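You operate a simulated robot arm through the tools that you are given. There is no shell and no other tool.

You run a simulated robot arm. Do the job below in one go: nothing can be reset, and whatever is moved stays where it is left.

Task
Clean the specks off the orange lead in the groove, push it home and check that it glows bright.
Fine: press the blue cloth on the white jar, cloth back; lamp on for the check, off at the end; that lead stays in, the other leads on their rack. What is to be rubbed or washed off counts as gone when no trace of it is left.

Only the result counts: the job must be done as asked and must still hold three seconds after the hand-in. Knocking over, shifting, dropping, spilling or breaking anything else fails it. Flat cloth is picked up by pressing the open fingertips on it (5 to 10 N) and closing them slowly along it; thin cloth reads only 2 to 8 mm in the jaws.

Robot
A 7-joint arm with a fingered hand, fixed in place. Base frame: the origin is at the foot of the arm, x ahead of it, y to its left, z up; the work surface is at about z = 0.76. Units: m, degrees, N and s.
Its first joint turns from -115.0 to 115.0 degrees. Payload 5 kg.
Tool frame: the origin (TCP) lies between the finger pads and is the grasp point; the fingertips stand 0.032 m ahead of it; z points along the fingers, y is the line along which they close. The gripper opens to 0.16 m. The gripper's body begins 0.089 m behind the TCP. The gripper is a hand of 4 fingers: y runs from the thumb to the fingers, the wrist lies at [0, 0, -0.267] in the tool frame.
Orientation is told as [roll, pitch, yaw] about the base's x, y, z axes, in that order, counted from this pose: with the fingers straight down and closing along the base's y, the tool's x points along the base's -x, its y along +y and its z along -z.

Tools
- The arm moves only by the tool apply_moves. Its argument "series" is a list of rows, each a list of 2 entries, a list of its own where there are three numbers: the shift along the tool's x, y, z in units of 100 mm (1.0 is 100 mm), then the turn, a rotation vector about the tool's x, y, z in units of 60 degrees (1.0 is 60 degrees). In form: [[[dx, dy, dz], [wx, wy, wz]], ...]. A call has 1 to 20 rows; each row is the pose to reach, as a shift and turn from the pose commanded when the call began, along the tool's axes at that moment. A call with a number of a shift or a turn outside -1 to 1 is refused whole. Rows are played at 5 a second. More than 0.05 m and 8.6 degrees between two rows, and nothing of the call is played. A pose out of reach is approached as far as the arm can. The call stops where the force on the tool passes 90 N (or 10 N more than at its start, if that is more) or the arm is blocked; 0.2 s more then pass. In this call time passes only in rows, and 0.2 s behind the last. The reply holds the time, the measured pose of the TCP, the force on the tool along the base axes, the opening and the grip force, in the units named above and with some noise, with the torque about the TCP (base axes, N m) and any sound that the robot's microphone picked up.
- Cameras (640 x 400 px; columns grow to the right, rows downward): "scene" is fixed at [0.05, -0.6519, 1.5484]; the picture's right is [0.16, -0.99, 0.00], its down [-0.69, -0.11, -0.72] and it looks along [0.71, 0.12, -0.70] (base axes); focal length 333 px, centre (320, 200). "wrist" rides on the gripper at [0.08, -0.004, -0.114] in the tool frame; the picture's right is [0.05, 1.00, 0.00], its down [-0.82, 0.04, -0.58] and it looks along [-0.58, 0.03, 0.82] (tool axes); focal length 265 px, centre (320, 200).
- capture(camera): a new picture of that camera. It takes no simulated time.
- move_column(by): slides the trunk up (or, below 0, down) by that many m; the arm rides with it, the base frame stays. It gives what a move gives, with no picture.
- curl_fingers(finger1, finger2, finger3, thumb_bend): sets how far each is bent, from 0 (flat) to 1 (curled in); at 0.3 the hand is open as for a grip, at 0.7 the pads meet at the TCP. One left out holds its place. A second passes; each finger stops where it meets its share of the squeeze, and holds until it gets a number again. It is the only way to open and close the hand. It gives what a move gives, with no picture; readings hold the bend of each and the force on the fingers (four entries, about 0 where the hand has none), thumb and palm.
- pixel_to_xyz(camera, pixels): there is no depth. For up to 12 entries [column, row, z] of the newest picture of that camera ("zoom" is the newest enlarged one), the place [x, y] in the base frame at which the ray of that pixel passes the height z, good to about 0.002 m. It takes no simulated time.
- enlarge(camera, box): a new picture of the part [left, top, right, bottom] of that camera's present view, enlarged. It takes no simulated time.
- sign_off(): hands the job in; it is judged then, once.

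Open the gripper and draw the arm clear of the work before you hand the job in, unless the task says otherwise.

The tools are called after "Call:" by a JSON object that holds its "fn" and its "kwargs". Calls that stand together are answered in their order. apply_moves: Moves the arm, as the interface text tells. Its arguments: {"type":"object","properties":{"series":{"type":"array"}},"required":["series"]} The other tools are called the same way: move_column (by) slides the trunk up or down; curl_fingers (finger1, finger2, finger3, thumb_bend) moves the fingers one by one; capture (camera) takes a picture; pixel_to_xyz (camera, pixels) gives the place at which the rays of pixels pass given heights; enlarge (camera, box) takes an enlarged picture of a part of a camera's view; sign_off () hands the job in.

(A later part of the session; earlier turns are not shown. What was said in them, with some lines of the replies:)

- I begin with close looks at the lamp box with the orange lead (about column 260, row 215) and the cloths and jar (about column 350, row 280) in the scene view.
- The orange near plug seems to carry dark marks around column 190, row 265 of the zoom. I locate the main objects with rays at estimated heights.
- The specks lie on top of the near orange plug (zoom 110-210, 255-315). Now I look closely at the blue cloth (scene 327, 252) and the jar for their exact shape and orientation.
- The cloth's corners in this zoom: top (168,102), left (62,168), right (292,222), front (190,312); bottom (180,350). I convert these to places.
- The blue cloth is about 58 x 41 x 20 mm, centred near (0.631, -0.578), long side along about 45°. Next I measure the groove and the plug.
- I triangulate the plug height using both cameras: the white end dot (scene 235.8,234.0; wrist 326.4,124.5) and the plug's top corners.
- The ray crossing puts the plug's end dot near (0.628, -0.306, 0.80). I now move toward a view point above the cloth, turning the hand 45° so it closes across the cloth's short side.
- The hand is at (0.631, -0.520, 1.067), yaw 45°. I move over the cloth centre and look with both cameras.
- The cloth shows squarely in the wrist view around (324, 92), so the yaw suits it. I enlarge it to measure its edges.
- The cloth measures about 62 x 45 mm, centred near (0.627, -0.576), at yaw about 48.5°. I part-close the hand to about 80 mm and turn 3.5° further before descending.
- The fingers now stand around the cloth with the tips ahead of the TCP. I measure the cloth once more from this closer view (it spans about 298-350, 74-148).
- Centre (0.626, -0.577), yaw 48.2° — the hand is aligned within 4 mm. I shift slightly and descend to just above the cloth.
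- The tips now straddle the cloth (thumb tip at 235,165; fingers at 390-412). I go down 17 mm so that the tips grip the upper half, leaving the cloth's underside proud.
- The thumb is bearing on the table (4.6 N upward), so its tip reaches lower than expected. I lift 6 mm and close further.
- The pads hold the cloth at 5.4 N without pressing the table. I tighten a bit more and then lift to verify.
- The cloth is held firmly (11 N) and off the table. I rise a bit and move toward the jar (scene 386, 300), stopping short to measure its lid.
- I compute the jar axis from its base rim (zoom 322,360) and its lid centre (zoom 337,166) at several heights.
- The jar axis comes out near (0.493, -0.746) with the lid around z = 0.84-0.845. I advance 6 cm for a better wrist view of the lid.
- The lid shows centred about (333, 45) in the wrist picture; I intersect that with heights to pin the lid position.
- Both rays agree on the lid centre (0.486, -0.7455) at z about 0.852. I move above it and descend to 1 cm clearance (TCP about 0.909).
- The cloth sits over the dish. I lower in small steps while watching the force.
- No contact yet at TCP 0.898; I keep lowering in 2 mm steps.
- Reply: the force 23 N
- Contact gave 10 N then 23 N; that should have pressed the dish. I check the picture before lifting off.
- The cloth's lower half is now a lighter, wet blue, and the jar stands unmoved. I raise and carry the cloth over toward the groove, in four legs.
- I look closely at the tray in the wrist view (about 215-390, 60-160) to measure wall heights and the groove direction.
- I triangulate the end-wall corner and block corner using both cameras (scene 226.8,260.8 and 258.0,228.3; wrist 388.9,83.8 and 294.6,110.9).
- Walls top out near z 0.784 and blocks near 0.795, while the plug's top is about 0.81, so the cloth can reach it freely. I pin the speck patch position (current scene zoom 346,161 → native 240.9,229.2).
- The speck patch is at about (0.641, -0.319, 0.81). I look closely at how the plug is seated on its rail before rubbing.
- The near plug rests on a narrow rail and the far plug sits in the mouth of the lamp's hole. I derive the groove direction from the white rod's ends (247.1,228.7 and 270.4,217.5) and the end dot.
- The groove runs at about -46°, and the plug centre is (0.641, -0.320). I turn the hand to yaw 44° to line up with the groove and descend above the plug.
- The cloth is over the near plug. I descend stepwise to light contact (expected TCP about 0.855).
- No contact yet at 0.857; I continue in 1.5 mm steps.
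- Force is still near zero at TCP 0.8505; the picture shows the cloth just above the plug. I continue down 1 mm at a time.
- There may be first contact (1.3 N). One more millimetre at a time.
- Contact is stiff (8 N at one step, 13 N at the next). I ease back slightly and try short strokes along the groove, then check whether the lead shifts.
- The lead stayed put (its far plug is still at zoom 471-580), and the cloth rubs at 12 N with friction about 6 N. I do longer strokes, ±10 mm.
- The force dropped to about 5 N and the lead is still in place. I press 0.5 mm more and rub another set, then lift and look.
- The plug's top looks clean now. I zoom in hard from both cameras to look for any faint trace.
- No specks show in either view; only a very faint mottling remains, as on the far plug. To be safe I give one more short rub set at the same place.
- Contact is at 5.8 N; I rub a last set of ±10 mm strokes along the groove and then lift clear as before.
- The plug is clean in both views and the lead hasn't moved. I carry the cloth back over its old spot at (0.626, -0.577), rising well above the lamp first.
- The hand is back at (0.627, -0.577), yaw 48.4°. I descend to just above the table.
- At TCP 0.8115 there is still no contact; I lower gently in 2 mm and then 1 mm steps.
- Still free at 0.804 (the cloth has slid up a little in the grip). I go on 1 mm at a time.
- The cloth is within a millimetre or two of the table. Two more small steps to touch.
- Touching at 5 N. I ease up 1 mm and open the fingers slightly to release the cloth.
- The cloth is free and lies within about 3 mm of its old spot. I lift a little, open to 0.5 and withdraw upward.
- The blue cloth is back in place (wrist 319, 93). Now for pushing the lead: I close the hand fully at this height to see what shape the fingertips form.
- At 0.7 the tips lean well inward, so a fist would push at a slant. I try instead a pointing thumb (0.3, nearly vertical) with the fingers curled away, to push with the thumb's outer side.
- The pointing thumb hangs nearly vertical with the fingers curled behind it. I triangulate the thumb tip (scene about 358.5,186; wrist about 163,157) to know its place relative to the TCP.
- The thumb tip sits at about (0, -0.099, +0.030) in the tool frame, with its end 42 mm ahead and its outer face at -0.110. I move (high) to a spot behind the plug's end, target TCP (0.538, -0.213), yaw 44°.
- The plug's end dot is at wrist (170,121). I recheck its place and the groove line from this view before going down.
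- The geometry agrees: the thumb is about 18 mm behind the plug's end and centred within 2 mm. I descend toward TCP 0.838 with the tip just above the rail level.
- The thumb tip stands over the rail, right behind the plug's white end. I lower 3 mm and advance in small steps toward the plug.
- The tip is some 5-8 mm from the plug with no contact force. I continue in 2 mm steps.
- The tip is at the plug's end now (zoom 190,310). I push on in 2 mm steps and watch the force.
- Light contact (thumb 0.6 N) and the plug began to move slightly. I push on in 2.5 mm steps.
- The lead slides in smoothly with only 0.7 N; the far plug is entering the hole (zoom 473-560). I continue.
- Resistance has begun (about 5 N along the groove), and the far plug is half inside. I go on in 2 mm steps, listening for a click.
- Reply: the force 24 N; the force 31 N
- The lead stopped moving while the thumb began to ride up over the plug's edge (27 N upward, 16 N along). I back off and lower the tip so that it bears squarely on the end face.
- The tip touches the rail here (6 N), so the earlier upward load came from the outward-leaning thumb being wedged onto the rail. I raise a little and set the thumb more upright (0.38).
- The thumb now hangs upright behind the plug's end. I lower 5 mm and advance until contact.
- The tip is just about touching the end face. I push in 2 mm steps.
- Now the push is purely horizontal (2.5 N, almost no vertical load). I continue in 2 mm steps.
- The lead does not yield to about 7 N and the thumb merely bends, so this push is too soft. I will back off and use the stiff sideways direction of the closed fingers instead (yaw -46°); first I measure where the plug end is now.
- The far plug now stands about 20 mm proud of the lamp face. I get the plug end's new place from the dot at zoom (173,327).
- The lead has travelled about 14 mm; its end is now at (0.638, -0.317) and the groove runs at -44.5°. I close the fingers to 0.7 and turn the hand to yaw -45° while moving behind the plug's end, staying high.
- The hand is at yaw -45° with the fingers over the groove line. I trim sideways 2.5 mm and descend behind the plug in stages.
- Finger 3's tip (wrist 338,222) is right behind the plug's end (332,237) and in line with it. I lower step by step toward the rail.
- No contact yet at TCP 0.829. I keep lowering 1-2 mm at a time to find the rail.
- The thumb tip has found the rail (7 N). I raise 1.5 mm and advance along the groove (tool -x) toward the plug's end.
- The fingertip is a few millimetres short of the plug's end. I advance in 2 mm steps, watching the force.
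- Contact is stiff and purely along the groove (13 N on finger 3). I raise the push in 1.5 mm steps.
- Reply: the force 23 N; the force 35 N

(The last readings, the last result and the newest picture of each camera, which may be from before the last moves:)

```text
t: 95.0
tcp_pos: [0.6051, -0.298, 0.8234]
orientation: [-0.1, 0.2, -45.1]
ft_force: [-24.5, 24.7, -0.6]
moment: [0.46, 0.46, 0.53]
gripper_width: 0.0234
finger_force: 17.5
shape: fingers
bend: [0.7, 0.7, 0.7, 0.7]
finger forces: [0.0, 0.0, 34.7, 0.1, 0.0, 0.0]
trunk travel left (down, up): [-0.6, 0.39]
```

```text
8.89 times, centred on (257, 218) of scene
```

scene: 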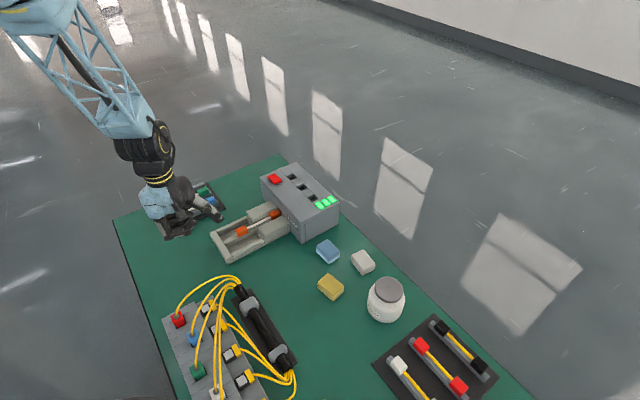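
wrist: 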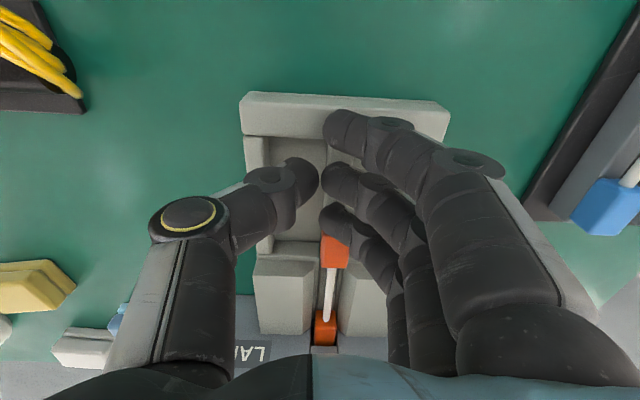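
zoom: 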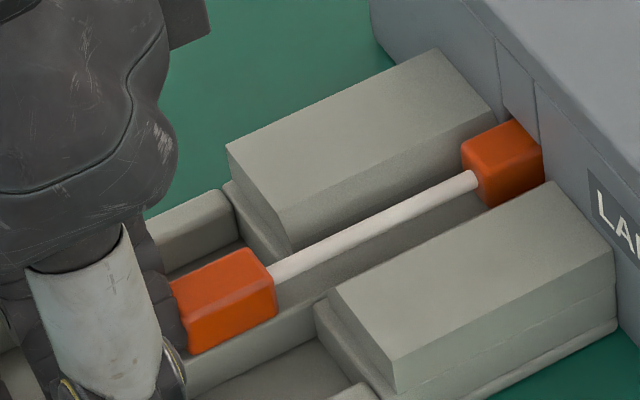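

At 35 N the lead doesn't move at all, so it is against a hard stop — likely home. I release the push, back away and rise to check with the lamp.

Call:
{"fn": "apply_moves", "kwargs": {"series": [[[0.03, 0, 0], [0, 0, 0]], [[0.08, 0, 0], [0, 0, 0]], [[0.2, 0, 0], [0, 0, 0]], [[0.25, 0, -0.3], [0, 0, 0]], [[0.25, 0, -0.7], [0, 0, 0]], [[0.25, 0, -1.0], [0, 0, 0]]]}}

Call:
{"fn": "capture", "kwargs": {"camera": "wrist"}}

Call:
{"fn": "enlarge", "kwargs": {"camera": "scene", "box": [225, 160, 345, 245]}}

```text
t: 96.4
tcp_pos: [0.5929, -0.2811, 0.9227]
orientation: [-0.1, 0.0, -44.9]
ft_force: [0.2, -0.1, 0.2]
moment: [-0.02, -0.01, 0.01]
gripper_width: 0.0231
finger_force: 0.0
shape: fingers
bend: [0.7, 0.7, 0.7, 0.7]
finger forces: [0.0, 0.0, 0.1, 0.0, 0.1, 0.2]
trunk travel left (down, up): [-0.6, 0.39]
```

```text
taken
```

wrist: 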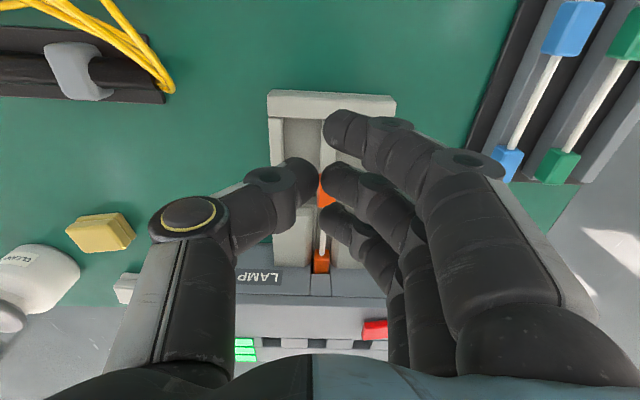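

```text
4.71 times, centred on (285, 202) of scene
```

zoom: 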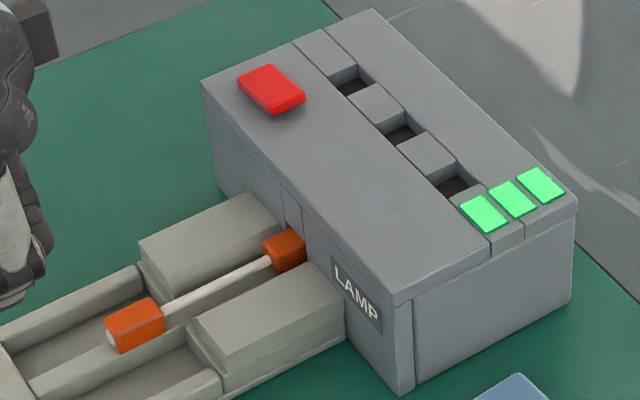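

The lead stays where I pushed it. Now I examine the red switch on the lamp's top (zoom 271, 88).

Call:
{"fn": "enlarge", "kwargs": {"camera": "scene", "box": [258, 162, 306, 192]}}

Call:
{"fn": "enlarge", "kwargs": {"camera": "wrist", "box": [230, 230, 410, 360]}}

```text
13.33 times, centred on (282, 177) of scene
```

zoom: 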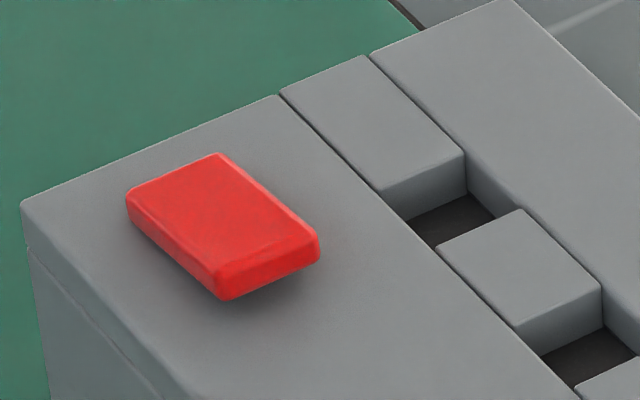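

```text
3.08 times, centred on (320, 295) of wrist
```

zoom: 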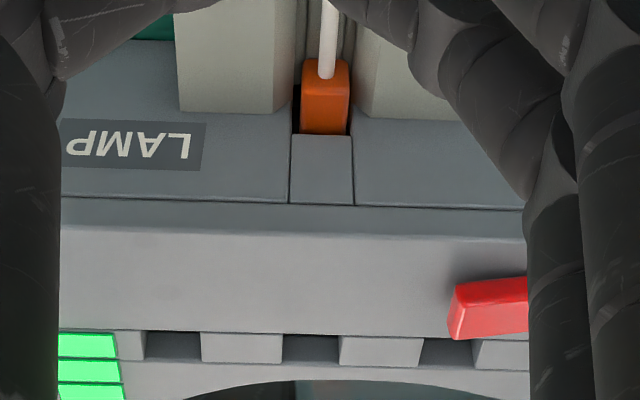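

The red switch looks like a rocker whose near end (zoom 225-320, 230-300) stands up. I determine the lamp's top height from its front vertical edge and the rocker's place.

Call:
{"fn": "pixel_to_xyz", "kwargs": {"camera": "scene", "pixels": [[302.4, 243, 0.76], [300.9, 223.9, 0.84], [300.9, 223.9, 0.85], [300.9, 223.9, 0.86], [300.9, 223.9, 0.87], [278.5, 181.5, 0.86], [278.5, 181.5, 0.87], [278.5, 181.5, 0.88], [270.5, 175.5, 0.86], [270.5, 175.5, 0.87], [274.4, 178.5, 0.87]]}}

```text
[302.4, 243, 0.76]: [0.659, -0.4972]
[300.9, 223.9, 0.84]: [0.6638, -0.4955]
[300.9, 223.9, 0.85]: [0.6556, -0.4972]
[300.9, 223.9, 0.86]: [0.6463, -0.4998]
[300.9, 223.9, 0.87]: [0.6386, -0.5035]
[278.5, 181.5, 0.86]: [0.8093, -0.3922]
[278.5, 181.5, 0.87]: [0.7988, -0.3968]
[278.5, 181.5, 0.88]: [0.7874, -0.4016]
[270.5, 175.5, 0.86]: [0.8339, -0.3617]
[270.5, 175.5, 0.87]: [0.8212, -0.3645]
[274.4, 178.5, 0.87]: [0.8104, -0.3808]
```

The lamp's top is at about z 0.846 and the raised end of the rocker near (0.808, -0.393, 0.86). I set the pointing thumb again and bring the hand (high) over the rocker at yaw 44°.

Call:
{"fn": "curl_fingers", "kwargs": {"finger1": 1.0, "finger2": 1.0, "finger3": 1.0, "thumb_bend": 0.38}}

Call:
{"fn": "apply_moves", "kwargs": {"series": [[[0, 0, -0.35], [0, 0, 0]], [[0, 0, -0.7], [0, 0, 0]], [[-0.133, 0.067, -0.7], [0, 0, -0.1236]], [[-0.267, 0.133, -0.7], [0, 0, -0.2472]], [[-0.4, 0.2, -0.7], [0, 0, -0.3708]], [[-0.533, 0.267, -0.7], [0, 0, -0.4944]], [[-0.667, 0.333, -0.7], [0, 0, -0.618]], [[-0.8, 0.4, -0.7], [0, 0, -0.7417]]]}}

Call:
{"fn": "apply_moves", "kwargs": {"series": [[[-0.13, -0.04, 0], [0, 0, -0.1236]], [[-0.26, -0.08, 0], [0, 0, -0.2472]], [[-0.39, -0.12, 0], [0, 0, -0.3708]], [[-0.52, -0.16, 0], [0, 0, -0.4944]], [[-0.65, -0.2, 0], [0, 0, -0.618]], [[-0.783, -0.249, 0], [0, 0, -0.7417]]]}}

Call:
{"fn": "capture", "kwargs": {"camera": "wrist"}}

Call:
{"fn": "capture", "kwargs": {"camera": "scene"}}

```text
t: 97.4
tcp_pos: [0.591, -0.2802, 0.9207]
orientation: [0.0, 0.0, -45.0]
ft_force: [-0.6, -0.3, 0.0]
moment: [0.0, 0.0, 0.0]
gripper_width: 0.0711
finger_force: 0.0
shape: fingers
bend: [1.0, 1.0, 1.0, 0.38]
finger forces: [0.0, 0.0, 0.0, 0.0, 0.1, 0.1]
trunk travel left (down, up): [-0.6, 0.39]
```

```text
t: 99.2
tcp_pos: [0.6756, -0.311, 0.9934]
orientation: [0.0, 0.0, -0.5]
ft_force: [-0.4, 0.3, -0.1]
moment: [0.0, 0.02, 0.0]
gripper_width: 0.0713
finger_force: 0.1
shape: fingers
bend: [1.0, 1.0, 1.0, 0.38]
finger forces: [0.0, 0.0, 0.1, 0.1, 0.1, 0.0]
trunk travel left (down, up): [-0.6, 0.39]
```

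```text
t: 100.6
tcp_pos: [0.7538, -0.337, 0.9917]
orientation: [0.1, 0.0, 44.1]
ft_force: [-0.3, -1.0, 0.8]
moment: [0.0, 0.01, -0.02]
gripper_width: 0.0714
finger_force: 0.1
shape: fingers
bend: [1.0, 1.0, 1.0, 0.38]
finger forces: [0.0, 0.0, 0.0, 0.0, 0.1, 0.0]
trunk travel left (down, up): [-0.6, 0.39]
```

```text
taken
```

wrist: 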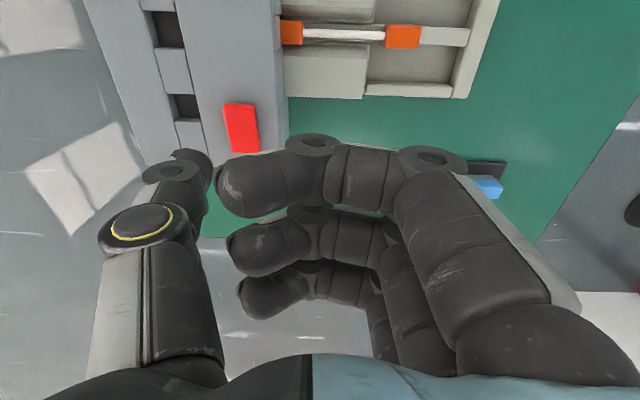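

```text
taken
```

scene: 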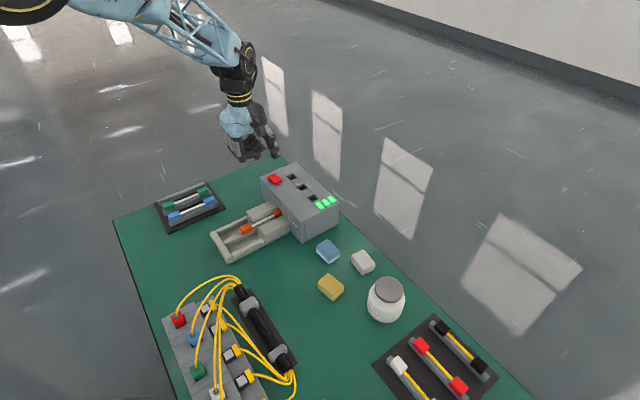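

The rocker shows at wrist (223-260, 103-153), its raised end at the top. I enlarge and triangulate it.

Call:
{"fn": "enlarge", "kwargs": {"camera": "wrist", "box": [202, 90, 282, 165]}}

Call:
{"fn": "pixel_to_xyz", "kwargs": {"camera": "wrist", "pixels": [[239, 106, 0.85], [239, 106, 0.86], [239, 106, 0.87], [245, 151, 0.85], [245, 151, 0.86], [223, 106, 0.86], [254, 103, 0.86], [230, 153, 0.852], [260, 150, 0.852]]}}

Call:
{"fn": "pixel_to_xyz", "kwargs": {"camera": "scene", "pixels": [[278.0, 180.8, 0.85], [278.0, 180.8, 0.86], [278.0, 180.8, 0.87], [271.0, 175.1, 0.85], [271.0, 175.1, 0.86]]}}

```text
5.33 times, centred on (242, 128) of wrist
```

zoom: 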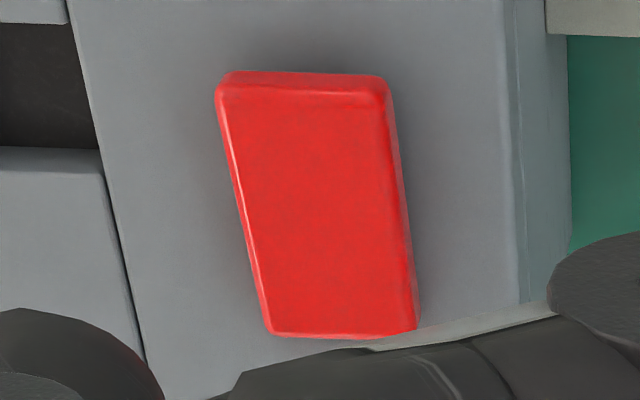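

```text
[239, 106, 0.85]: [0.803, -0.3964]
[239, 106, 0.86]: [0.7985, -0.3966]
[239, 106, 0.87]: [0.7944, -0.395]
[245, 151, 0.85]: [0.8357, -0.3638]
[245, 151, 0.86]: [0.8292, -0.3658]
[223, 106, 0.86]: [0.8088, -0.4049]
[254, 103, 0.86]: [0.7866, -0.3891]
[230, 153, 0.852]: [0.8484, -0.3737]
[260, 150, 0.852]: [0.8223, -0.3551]
```

```text
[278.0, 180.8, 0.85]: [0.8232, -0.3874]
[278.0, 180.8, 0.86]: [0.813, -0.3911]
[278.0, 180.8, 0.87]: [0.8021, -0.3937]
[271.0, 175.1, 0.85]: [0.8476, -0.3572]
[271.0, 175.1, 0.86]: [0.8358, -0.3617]
```

The rocker's raised end is near (0.793, -0.395) at z about 0.875. I line up the thumb tip over a point just inside that end and descend partway, then check.

Call:
{"fn": "apply_moves", "kwargs": {"series": [[[0.019, 0.081, 0.2], [0, 0, 0]], [[0.019, 0.081, 0.4], [0, 0, 0]], [[0.019, 0.081, 0.6], [0, 0, 0]]]}}

Call:
{"fn": "capture", "kwargs": {"camera": "wrist"}}

Call:
{"fn": "enlarge", "kwargs": {"camera": "scene", "box": [240, 135, 310, 195]}}

```text
t: 101.4
tcp_pos: [0.7443, -0.333, 0.9331]
orientation: [0.0, 0.0, 44.0]
ft_force: [0.6, 0.7, -0.1]
moment: [0.0, -0.01, -0.01]
gripper_width: 0.0712
finger_force: 0.1
shape: fingers
bend: [1.0, 1.0, 1.0, 0.38]
finger forces: [0.0, 0.0, 0.0, 0.1, 0.0, 0.0]
trunk travel left (down, up): [-0.6, 0.39]
```

```text
taken
```

wrist: 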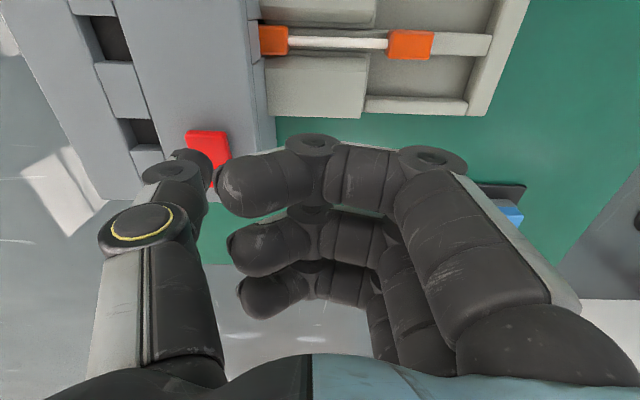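

```text
6.67 times, centred on (275, 165) of scene
```

zoom: 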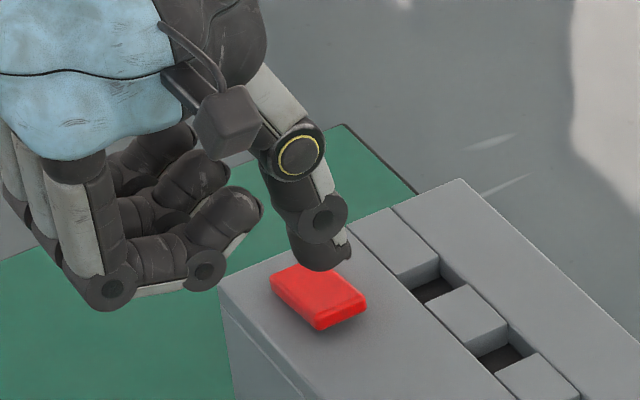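

I verify the thumb tip's actual place (wrist about 192,168 at tip height 0.903; scene tip about 275.7,175) against the rocker.

Call:
{"fn": "pixel_to_xyz", "kwargs": {"camera": "wrist", "pixels": [[193, 168, 0.903], [193, 168, 0.895], [206, 133, 0.87], [206, 133, 0.875], [188, 133, 0.875], [225, 131, 0.875]]}}

Call:
{"fn": "enlarge", "kwargs": {"camera": "wrist", "box": [140, 110, 260, 210]}}

Call:
{"fn": "pixel_to_xyz", "kwargs": {"camera": "scene", "pixels": [[275.6, 173.5, 0.89], [275.6, 173.5, 0.9], [275.6, 173.5, 0.91], [279.0, 183.0, 0.86], [279.0, 183.0, 0.87], [279.0, 183.0, 0.88]]}}

```text
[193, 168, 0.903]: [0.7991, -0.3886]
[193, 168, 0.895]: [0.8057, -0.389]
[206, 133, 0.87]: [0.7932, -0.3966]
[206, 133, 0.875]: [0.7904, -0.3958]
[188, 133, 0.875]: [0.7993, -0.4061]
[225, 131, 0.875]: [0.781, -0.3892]
```

```text
4.00 times, centred on (200, 160) of wrist
```

zoom: 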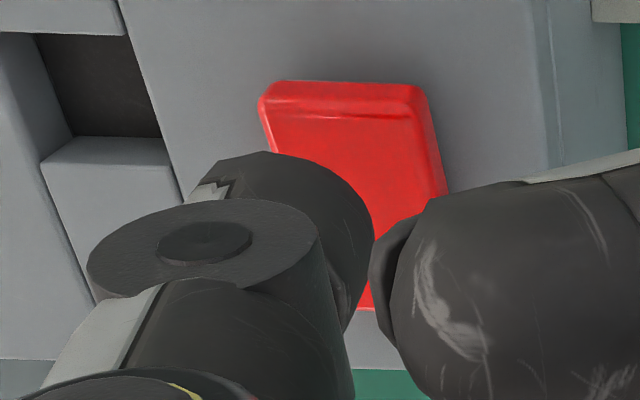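

```text
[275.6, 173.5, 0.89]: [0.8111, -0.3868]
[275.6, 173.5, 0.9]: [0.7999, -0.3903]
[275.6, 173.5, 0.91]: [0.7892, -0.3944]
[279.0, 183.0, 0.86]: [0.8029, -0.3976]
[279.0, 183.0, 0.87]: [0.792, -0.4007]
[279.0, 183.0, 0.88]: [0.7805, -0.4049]
```

The tip is centred across the rocker and about 10 mm in from its raised end. I trim 3 mm toward the end and press down in small steps.

Call:
{"fn": "apply_moves", "kwargs": {"series": [[[0.03, 0, 0.05], [0, 0, 0]], [[0.03, 0, 0.1], [0, 0, 0]], [[0.03, 0, 0.14], [0, 0, 0]]]}}

Call:
{"fn": "apply_moves", "kwargs": {"series": [[[0, 0, 0.02], [0, 0, 0]]]}}

Call:
{"fn": "apply_moves", "kwargs": {"series": [[[0, 0, 0.02], [0, 0, 0]]]}}

```text
t: 102.2
tcp_pos: [0.7424, -0.3352, 0.918]
orientation: [0.0, 0.0, 43.9]
ft_force: [0.3, 0.9, 0.2]
moment: [-0.01, -0.01, 0.03]
gripper_width: 0.0714
finger_force: 0.0
shape: fingers
bend: [1.0, 1.0, 1.0, 0.38]
finger forces: [0.0, 0.1, 0.0, 0.0, 0.1, 0.0]
trunk travel left (down, up): [-0.6, 0.39]
```

```text
t: 102.6
tcp_pos: [0.7423, -0.3345, 0.9174]
orientation: [0.0, 0.0, 44.0]
ft_force: [0.9, -0.4, -0.4]
moment: [0.01, 0.01, -0.01]
gripper_width: 0.0713
finger_force: 0.1
shape: fingers
bend: [1.0, 1.0, 1.0, 0.38]
finger forces: [0.0, 0.0, 0.0, 0.0, 0.0, 0.0]
trunk travel left (down, up): [-0.6, 0.39]
```

```text
t: 103.0
tcp_pos: [0.7424, -0.3347, 0.9143]
orientation: [-0.1, 0.0, 43.9]
ft_force: [0.1, -0.3, -0.6]
moment: [-0.01, -0.03, 0.0]
gripper_width: 0.0715
finger_force: 0.1
shape: fingers
bend: [1.0, 1.0, 1.0, 0.38]
finger forces: [0.0, 0.0, 0.0, 0.0, 0.0, 0.0]
trunk travel left (down, up): [-0.6, 0.39]
```

Not touching yet at TCP 0.915; I keep going in 2 mm steps.

Call:
{"fn": "apply_moves", "kwargs": {"series": [[[0, 0, 0.02], [0, 0, 0]]]}}

Call:
{"fn": "apply_moves", "kwargs": {"series": [[[0, 0, 0.02], [0, 0, 0]]]}}

Call:
{"fn": "enlarge", "kwargs": {"camera": "scene", "box": [250, 150, 306, 192]}}

```text
t: 103.4
tcp_pos: [0.7436, -0.3353, 0.913]
orientation: [0.0, 0.0, 44.0]
ft_force: [-0.5, -0.6, -0.4]
moment: [0.03, 0.02, -0.02]
gripper_width: 0.0714
finger_force: 0.0
shape: fingers
bend: [1.0, 1.0, 1.0, 0.38]
finger forces: [0.1, 0.0, 0.0, 0.0, 0.0, 0.1]
trunk travel left (down, up): [-0.6, 0.39]
```

```text
t: 103.8
tcp_pos: [0.7449, -0.3364, 0.912]
orientation: [0.0, 0.0, 43.9]
ft_force: [-0.3, -0.5, -0.1]
moment: [-0.01, -0.03, -0.02]
gripper_width: 0.0713
finger_force: 0.2
shape: fingers
bend: [1.0, 1.0, 1.0, 0.38]
finger forces: [0.0, 0.0, 0.1, 0.1, 0.5, 0.1]
trunk travel left (down, up): [-0.6, 0.39]
```

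```text
9.52 times, centred on (278, 171) of scene
```

zoom: 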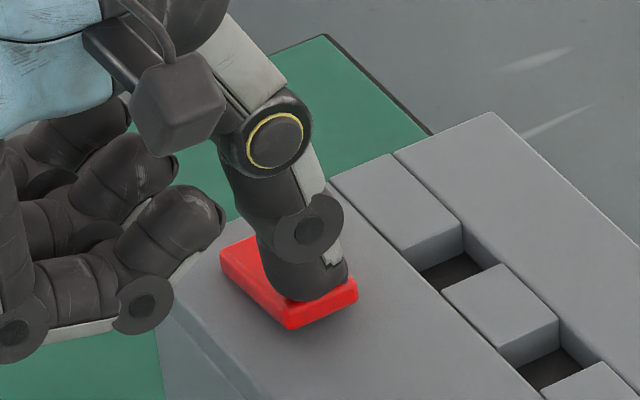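

The thumb is on the rocker's raised end (0.5 N). I press on, 2 mm at a time, listening for a click.

Call:
{"fn": "apply_moves", "kwargs": {"series": [[[0, 0, 0.02], [0, 0, 0]]]}}

Call:
{"fn": "apply_moves", "kwargs": {"series": [[[0, 0, 0.02], [0, 0, 0]]]}}

Call:
{"fn": "enlarge", "kwargs": {"camera": "scene", "box": [225, 150, 345, 245]}}

```text
t: 104.2
tcp_pos: [0.7454, -0.3347, 0.9088]
orientation: [0.1, 0.0, 44.0]
ft_force: [0.4, 0.1, 0.2]
moment: [0.0, 0.01, 0.01]
gripper_width: 0.0713
finger_force: 0.1
shape: fingers
bend: [1.0, 1.0, 1.0, 0.38]
finger forces: [0.0, 0.0, 0.0, 0.0, 0.1, 0.0]
trunk travel left (down, up): [-0.6, 0.39]
```

```text
t: 104.6
tcp_pos: [0.7444, -0.3349, 0.9062]
orientation: [-0.1, 0.0, 43.9]
ft_force: [0.2, -0.2, 0.6]
moment: [0.02, -0.02, -0.01]
gripper_width: 0.0711
finger_force: 0.1
shape: fingers
bend: [1.0, 1.0, 1.0, 0.38]
finger forces: [0.0, 0.0, 0.1, 0.0, 0.5, 0.1]
trunk travel left (down, up): [-0.6, 0.39]
```

```text
4.21 times, centred on (285, 198) of scene
```

zoom: 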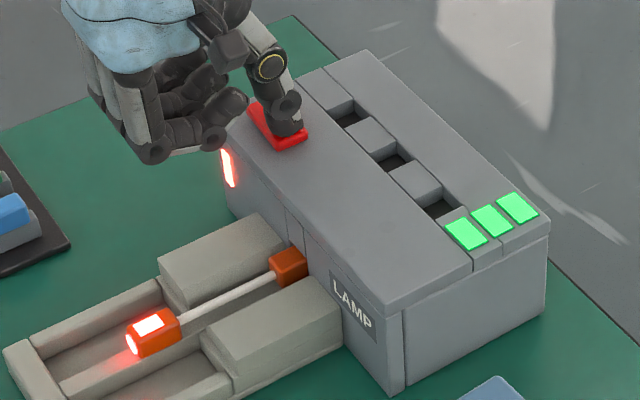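

The lamp switched on: a red strip lights at zoom (228,167) and the lead's near end glows at (140,332). I lift the thumb off and zoom in to judge the brightness.

Call:
{"fn": "apply_moves", "kwargs": {"series": [[[0, 0, -0.1], [0, 0, 0]], [[0, 0, -0.3], [0, 0, 0]], [[0, 0.1, -0.6], [0, 0, 0]]]}}

Call:
{"fn": "enlarge", "kwargs": {"camera": "scene", "box": [225, 205, 289, 245]}}

Call:
{"fn": "enlarge", "kwargs": {"camera": "scene", "box": [255, 160, 345, 220]}}

Call:
{"fn": "capture", "kwargs": {"camera": "wrist"}}

```text
t: 105.4
tcp_pos: [0.7379, -0.328, 0.9672]
orientation: [-0.1, -0.1, 44.0]
ft_force: [-0.1, -0.7, 0.9]
moment: [-0.01, -0.01, -0.01]
gripper_width: 0.071
finger_force: 0.1
shape: fingers
bend: [1.0, 1.0, 1.0, 0.38]
finger forces: [0.1, 0.1, 0.1, 0.1, 0.0, 0.0]
trunk travel left (down, up): [-0.6, 0.39]
```

```text
10.00 times, centred on (257, 225) of scene
```

zoom: 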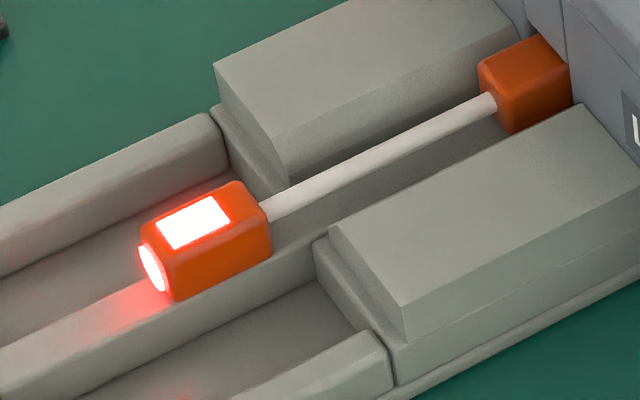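

```text
6.67 times, centred on (300, 190) of scene
```

zoom: 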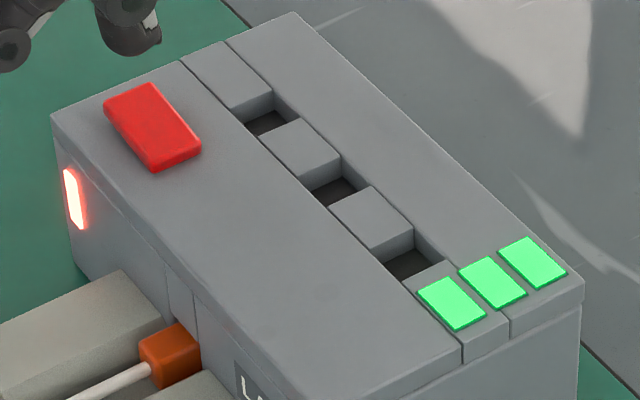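

```text
taken
```

wrist: 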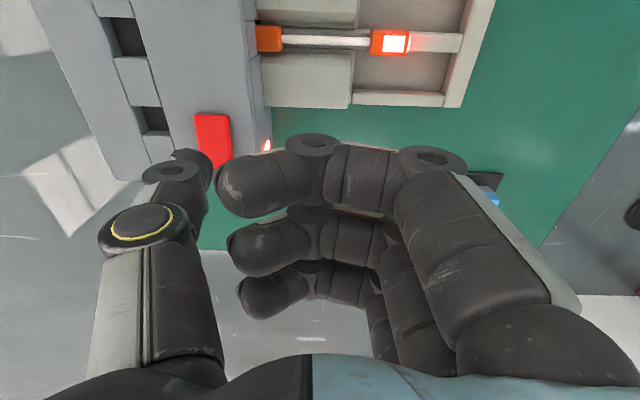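

The near end and the top window glow brilliant white-red: the lead is home and clean. Now I turn the lamp off by pressing the rocker's other end, about 28 mm along tool -x from the first press.

Call:
{"fn": "apply_moves", "kwargs": {"series": [[[-0.15, -0.05, 0], [0, 0, 0]], [[-0.285, -0.1, 0], [0, 0, 0]], [[-0.285, -0.1, 0.25], [0, 0, 0]], [[-0.285, -0.1, 0.4], [0, 0, 0]]]}}

Call:
{"fn": "capture", "kwargs": {"camera": "wrist"}}

Call:
{"fn": "enlarge", "kwargs": {"camera": "scene", "box": [250, 145, 306, 190]}}

```text
t: 106.4
tcp_pos: [0.7661, -0.3139, 0.9261]
orientation: [0.0, 0.0, 44.0]
ft_force: [0.4, -0.3, 0.5]
moment: [0.01, 0.0, -0.01]
gripper_width: 0.071
finger_force: 0.0
shape: fingers
bend: [1.0, 1.0, 1.0, 0.38]
finger forces: [0.1, 0.1, 0.0, 0.1, 0.1, 0.0]
trunk travel left (down, up): [-0.6, 0.39]
```

```text
taken
```

wrist: 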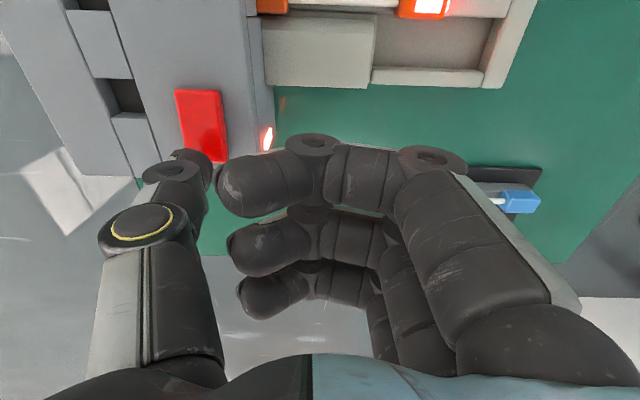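

```text
8.89 times, centred on (278, 168) of scene
```

zoom: 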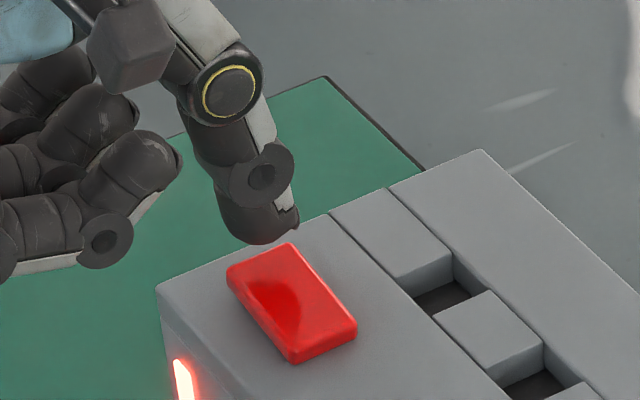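

The thumb tip hangs over the rocker's raised far end (zoom 260,240). I press down in steps.

Call:
{"fn": "apply_moves", "kwargs": {"series": [[[0, 0, 0.05], [0, 0, 0]], [[0, 0, 0.1], [0, 0, 0]]]}}

Call:
{"fn": "apply_moves", "kwargs": {"series": [[[0, 0, 0.02], [0, 0, 0]], [[0, 0, 0.04], [0, 0, 0]]]}}

Call:
{"fn": "apply_moves", "kwargs": {"series": [[[0, 0, 0.02], [0, 0, 0]], [[0, 0, 0.04], [0, 0, 0]]]}}

Call:
{"fn": "enlarge", "kwargs": {"camera": "scene", "box": [225, 150, 345, 245]}}

```text
t: 107.0
tcp_pos: [0.7657, -0.3144, 0.9166]
orientation: [0.1, 0.0, 44.0]
ft_force: [-0.1, 0.5, 0.1]
moment: [0.01, -0.01, -0.03]
gripper_width: 0.0715
finger_force: 0.0
shape: fingers
bend: [1.0, 1.0, 1.0, 0.38]
finger forces: [0.0, 0.0, 0.0, 0.0, 0.1, 0.0]
trunk travel left (down, up): [-0.6, 0.39]
```

```text
t: 107.6
tcp_pos: [0.7646, -0.3144, 0.9128]
orientation: [0.0, 0.0, 44.0]
ft_force: [-1.1, 0.6, -0.2]
moment: [-0.01, -0.02, 0.0]
gripper_width: 0.0713
finger_force: 0.0
shape: fingers
bend: [1.0, 1.0, 1.0, 0.38]
finger forces: [0.0, 0.1, 0.0, 0.0, 0.1, 0.1]
trunk travel left (down, up): [-0.6, 0.39]
```

```text
t: 108.2
tcp_pos: [0.7643, -0.3147, 0.9073]
orientation: [0.0, 0.0, 44.1]
ft_force: [0.7, 0.1, 0.7]
moment: [-0.02, -0.04, 0.05]
gripper_width: 0.0713
finger_force: 0.4
shape: fingers
bend: [1.0, 1.0, 1.0, 0.38]
finger forces: [0.0, 0.1, 0.1, 0.1, 0.5, 0.1]
trunk travel left (down, up): [-0.6, 0.39]
```

```text
4.21 times, centred on (285, 198) of scene
```

zoom: 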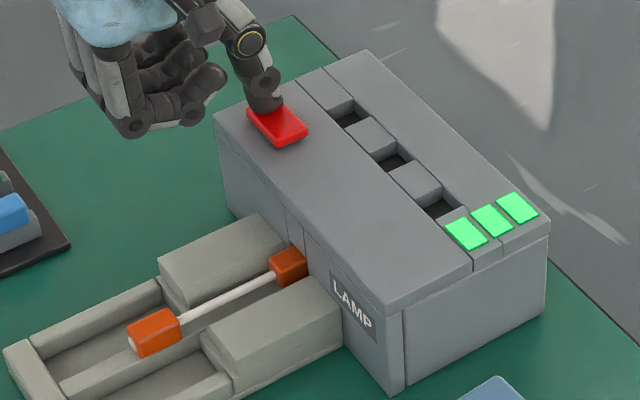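

The lamp is off again: the red strip and the lead's end are dark. I lift straight up well clear of the lamp.

Call:
{"fn": "apply_moves", "kwargs": {"series": [[[0, 0, -0.15], [0, 0, 0]], [[0, 0, -0.5], [0, 0, 0]], [[0, 0, -0.9], [0, 0, 0]]]}}

Call:
{"fn": "apply_moves", "kwargs": {"series": [[[0, 0.2, -0.3], [0, 0, 0]], [[0, 0.5, -0.6], [0, 0, 0]], [[0, 0.8, -0.9], [0, 0, 0]]]}}

Call:
{"fn": "curl_fingers", "kwargs": {"finger1": 0.3, "finger2": 0.3, "finger3": 0.3, "thumb_bend": 0.3}}

Call:
{"fn": "capture", "kwargs": {"camera": "scene"}}

Call:
{"fn": "enlarge", "kwargs": {"camera": "scene", "box": [225, 155, 345, 245]}}

Call:
{"fn": "enlarge", "kwargs": {"camera": "scene", "box": [233, 213, 257, 233]}}

```text
t: 109.0
tcp_pos: [0.7647, -0.3141, 0.9995]
orientation: [0.1, 0.0, 44.0]
ft_force: [-0.7, 0.2, 0.0]
moment: [-0.04, -0.02, 0.04]
gripper_width: 0.0713
finger_force: 0.0
shape: fingers
bend: [1.0, 1.0, 1.0, 0.38]
finger forces: [0.1, 0.0, 0.0, 0.0, 0.1, 0.1]
trunk travel left (down, up): [-0.6, 0.39]
```

```text
t: 109.8
tcp_pos: [0.7076, -0.2581, 1.0887]
orientation: [-0.1, -0.1, 43.9]
ft_force: [0.2, -0.4, -0.4]
moment: [-0.05, -0.02, -0.01]
gripper_width: 0.0711
finger_force: 0.0
shape: fingers
bend: [1.0, 1.0, 1.0, 0.38]
finger forces: [0.1, 0.0, 0.1, 0.0, 0.0, 0.0]
trunk travel left (down, up): [-0.6, 0.39]
```

```text
t: 110.8
tcp_pos: [0.7081, -0.2581, 1.088]
orientation: [0.1, 0.0, 44.0]
ft_force: [0.1, -0.5, 0.5]
moment: [0.03, 0.03, -0.01]
gripper_width: 0.1698
finger_force: 0.1
shape: fingers
bend: [0.3, 0.3, 0.3, 0.3]
finger forces: [0.1, 0.0, 0.0, 0.0, 0.0, 0.2]
trunk travel left (down, up): [-0.6, 0.39]
```

```text
taken
```

scene: 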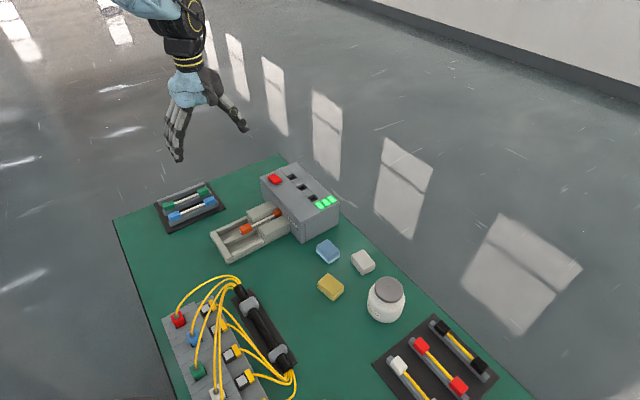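

```text
4.44 times, centred on (285, 200) of scene
```

zoom: 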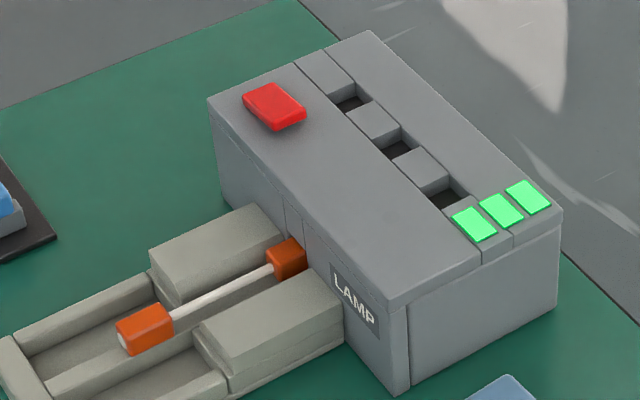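

```text
16.00 times, centred on (245, 223) of scene
```

zoom: 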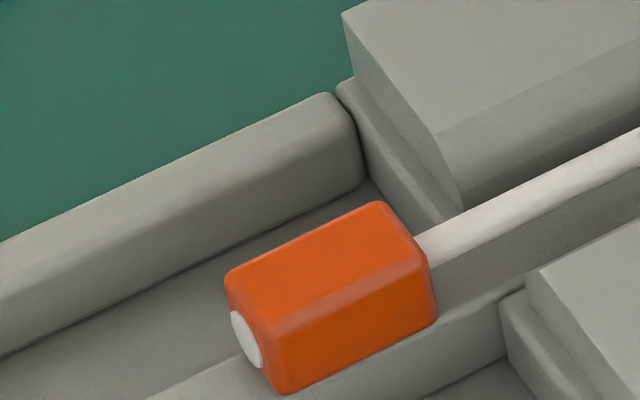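

Lamp off, lead home and clean, hand open and clear. A last check that the blue cloth, jar and other items sit where they were.

Call:
{"fn": "enlarge", "kwargs": {"camera": "scene", "box": [310, 230, 374, 270]}}

Call:
{"fn": "enlarge", "kwargs": {"camera": "scene", "box": [300, 230, 420, 330]}}

Call:
{"fn": "enlarge", "kwargs": {"camera": "scene", "box": [140, 170, 236, 240]}}

```text
10.00 times, centred on (342, 250) of scene
```

zoom: 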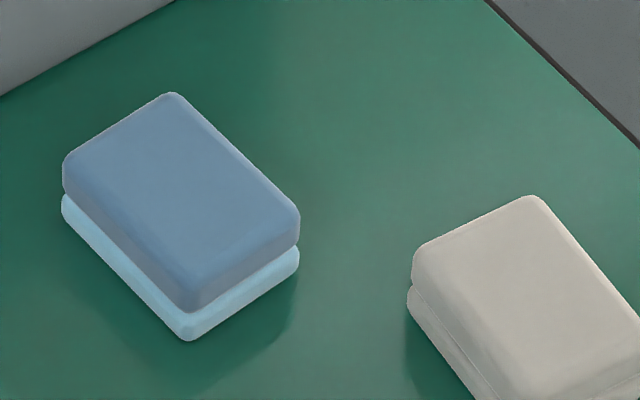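

```text
4.00 times, centred on (360, 280) of scene
```

zoom: 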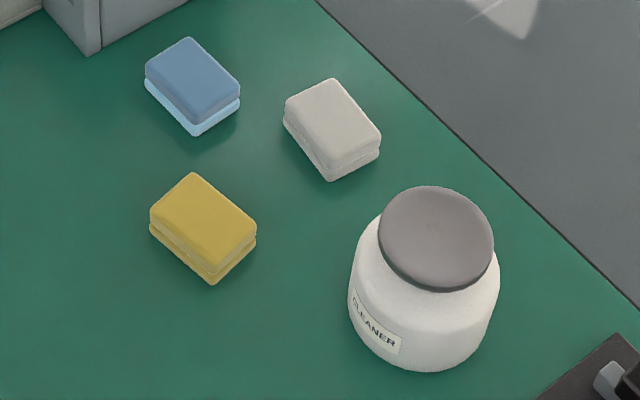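

```text
5.71 times, centred on (188, 205) of scene
```

zoom: 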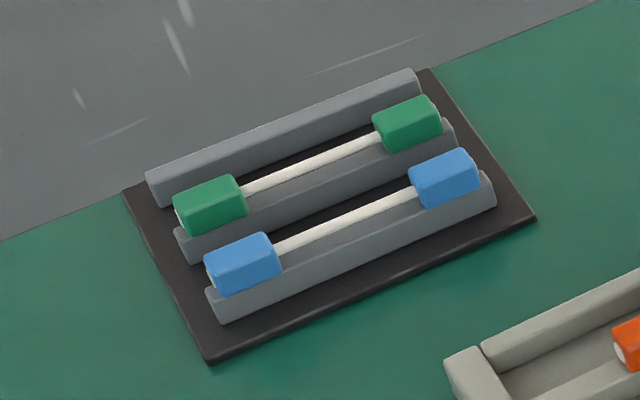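

The cloth lies within about 2–3 mm of where it was. The jar, the other cloths and the other leads have not moved. The lamp is off, and the clean lead is seated. I hand the job in.

Call:
{"fn": "sign_off", "kwargs": {}}

```text
The job is handed in.
```

The orange lead is clean and pushed home. With the lamp on, its near end glowed bright.

- **Cleaning:** I pressed the blue cloth on the white jar, then rubbed the plug until no specks showed in either camera view. The cloth is back within about 3 mm of its old spot.
- **Pushing home:** The lead slid in about 14 mm and then held against a 35 N push. I took that as home, though the microphone picked up no click. The bright glow fits a seated lead.
- **Lamp:** I switched it on for the check and off again afterwards. The lead's end and the lamp's red strip are both dark now.
- **Everything else:** In the last pictures the jar and the other cloths are where they were, and the blue and green leads are still on their rack. The red, black and white leads showed no change in the wide view, though I did not zoom in on that rack. The hand is open and clear of the work.
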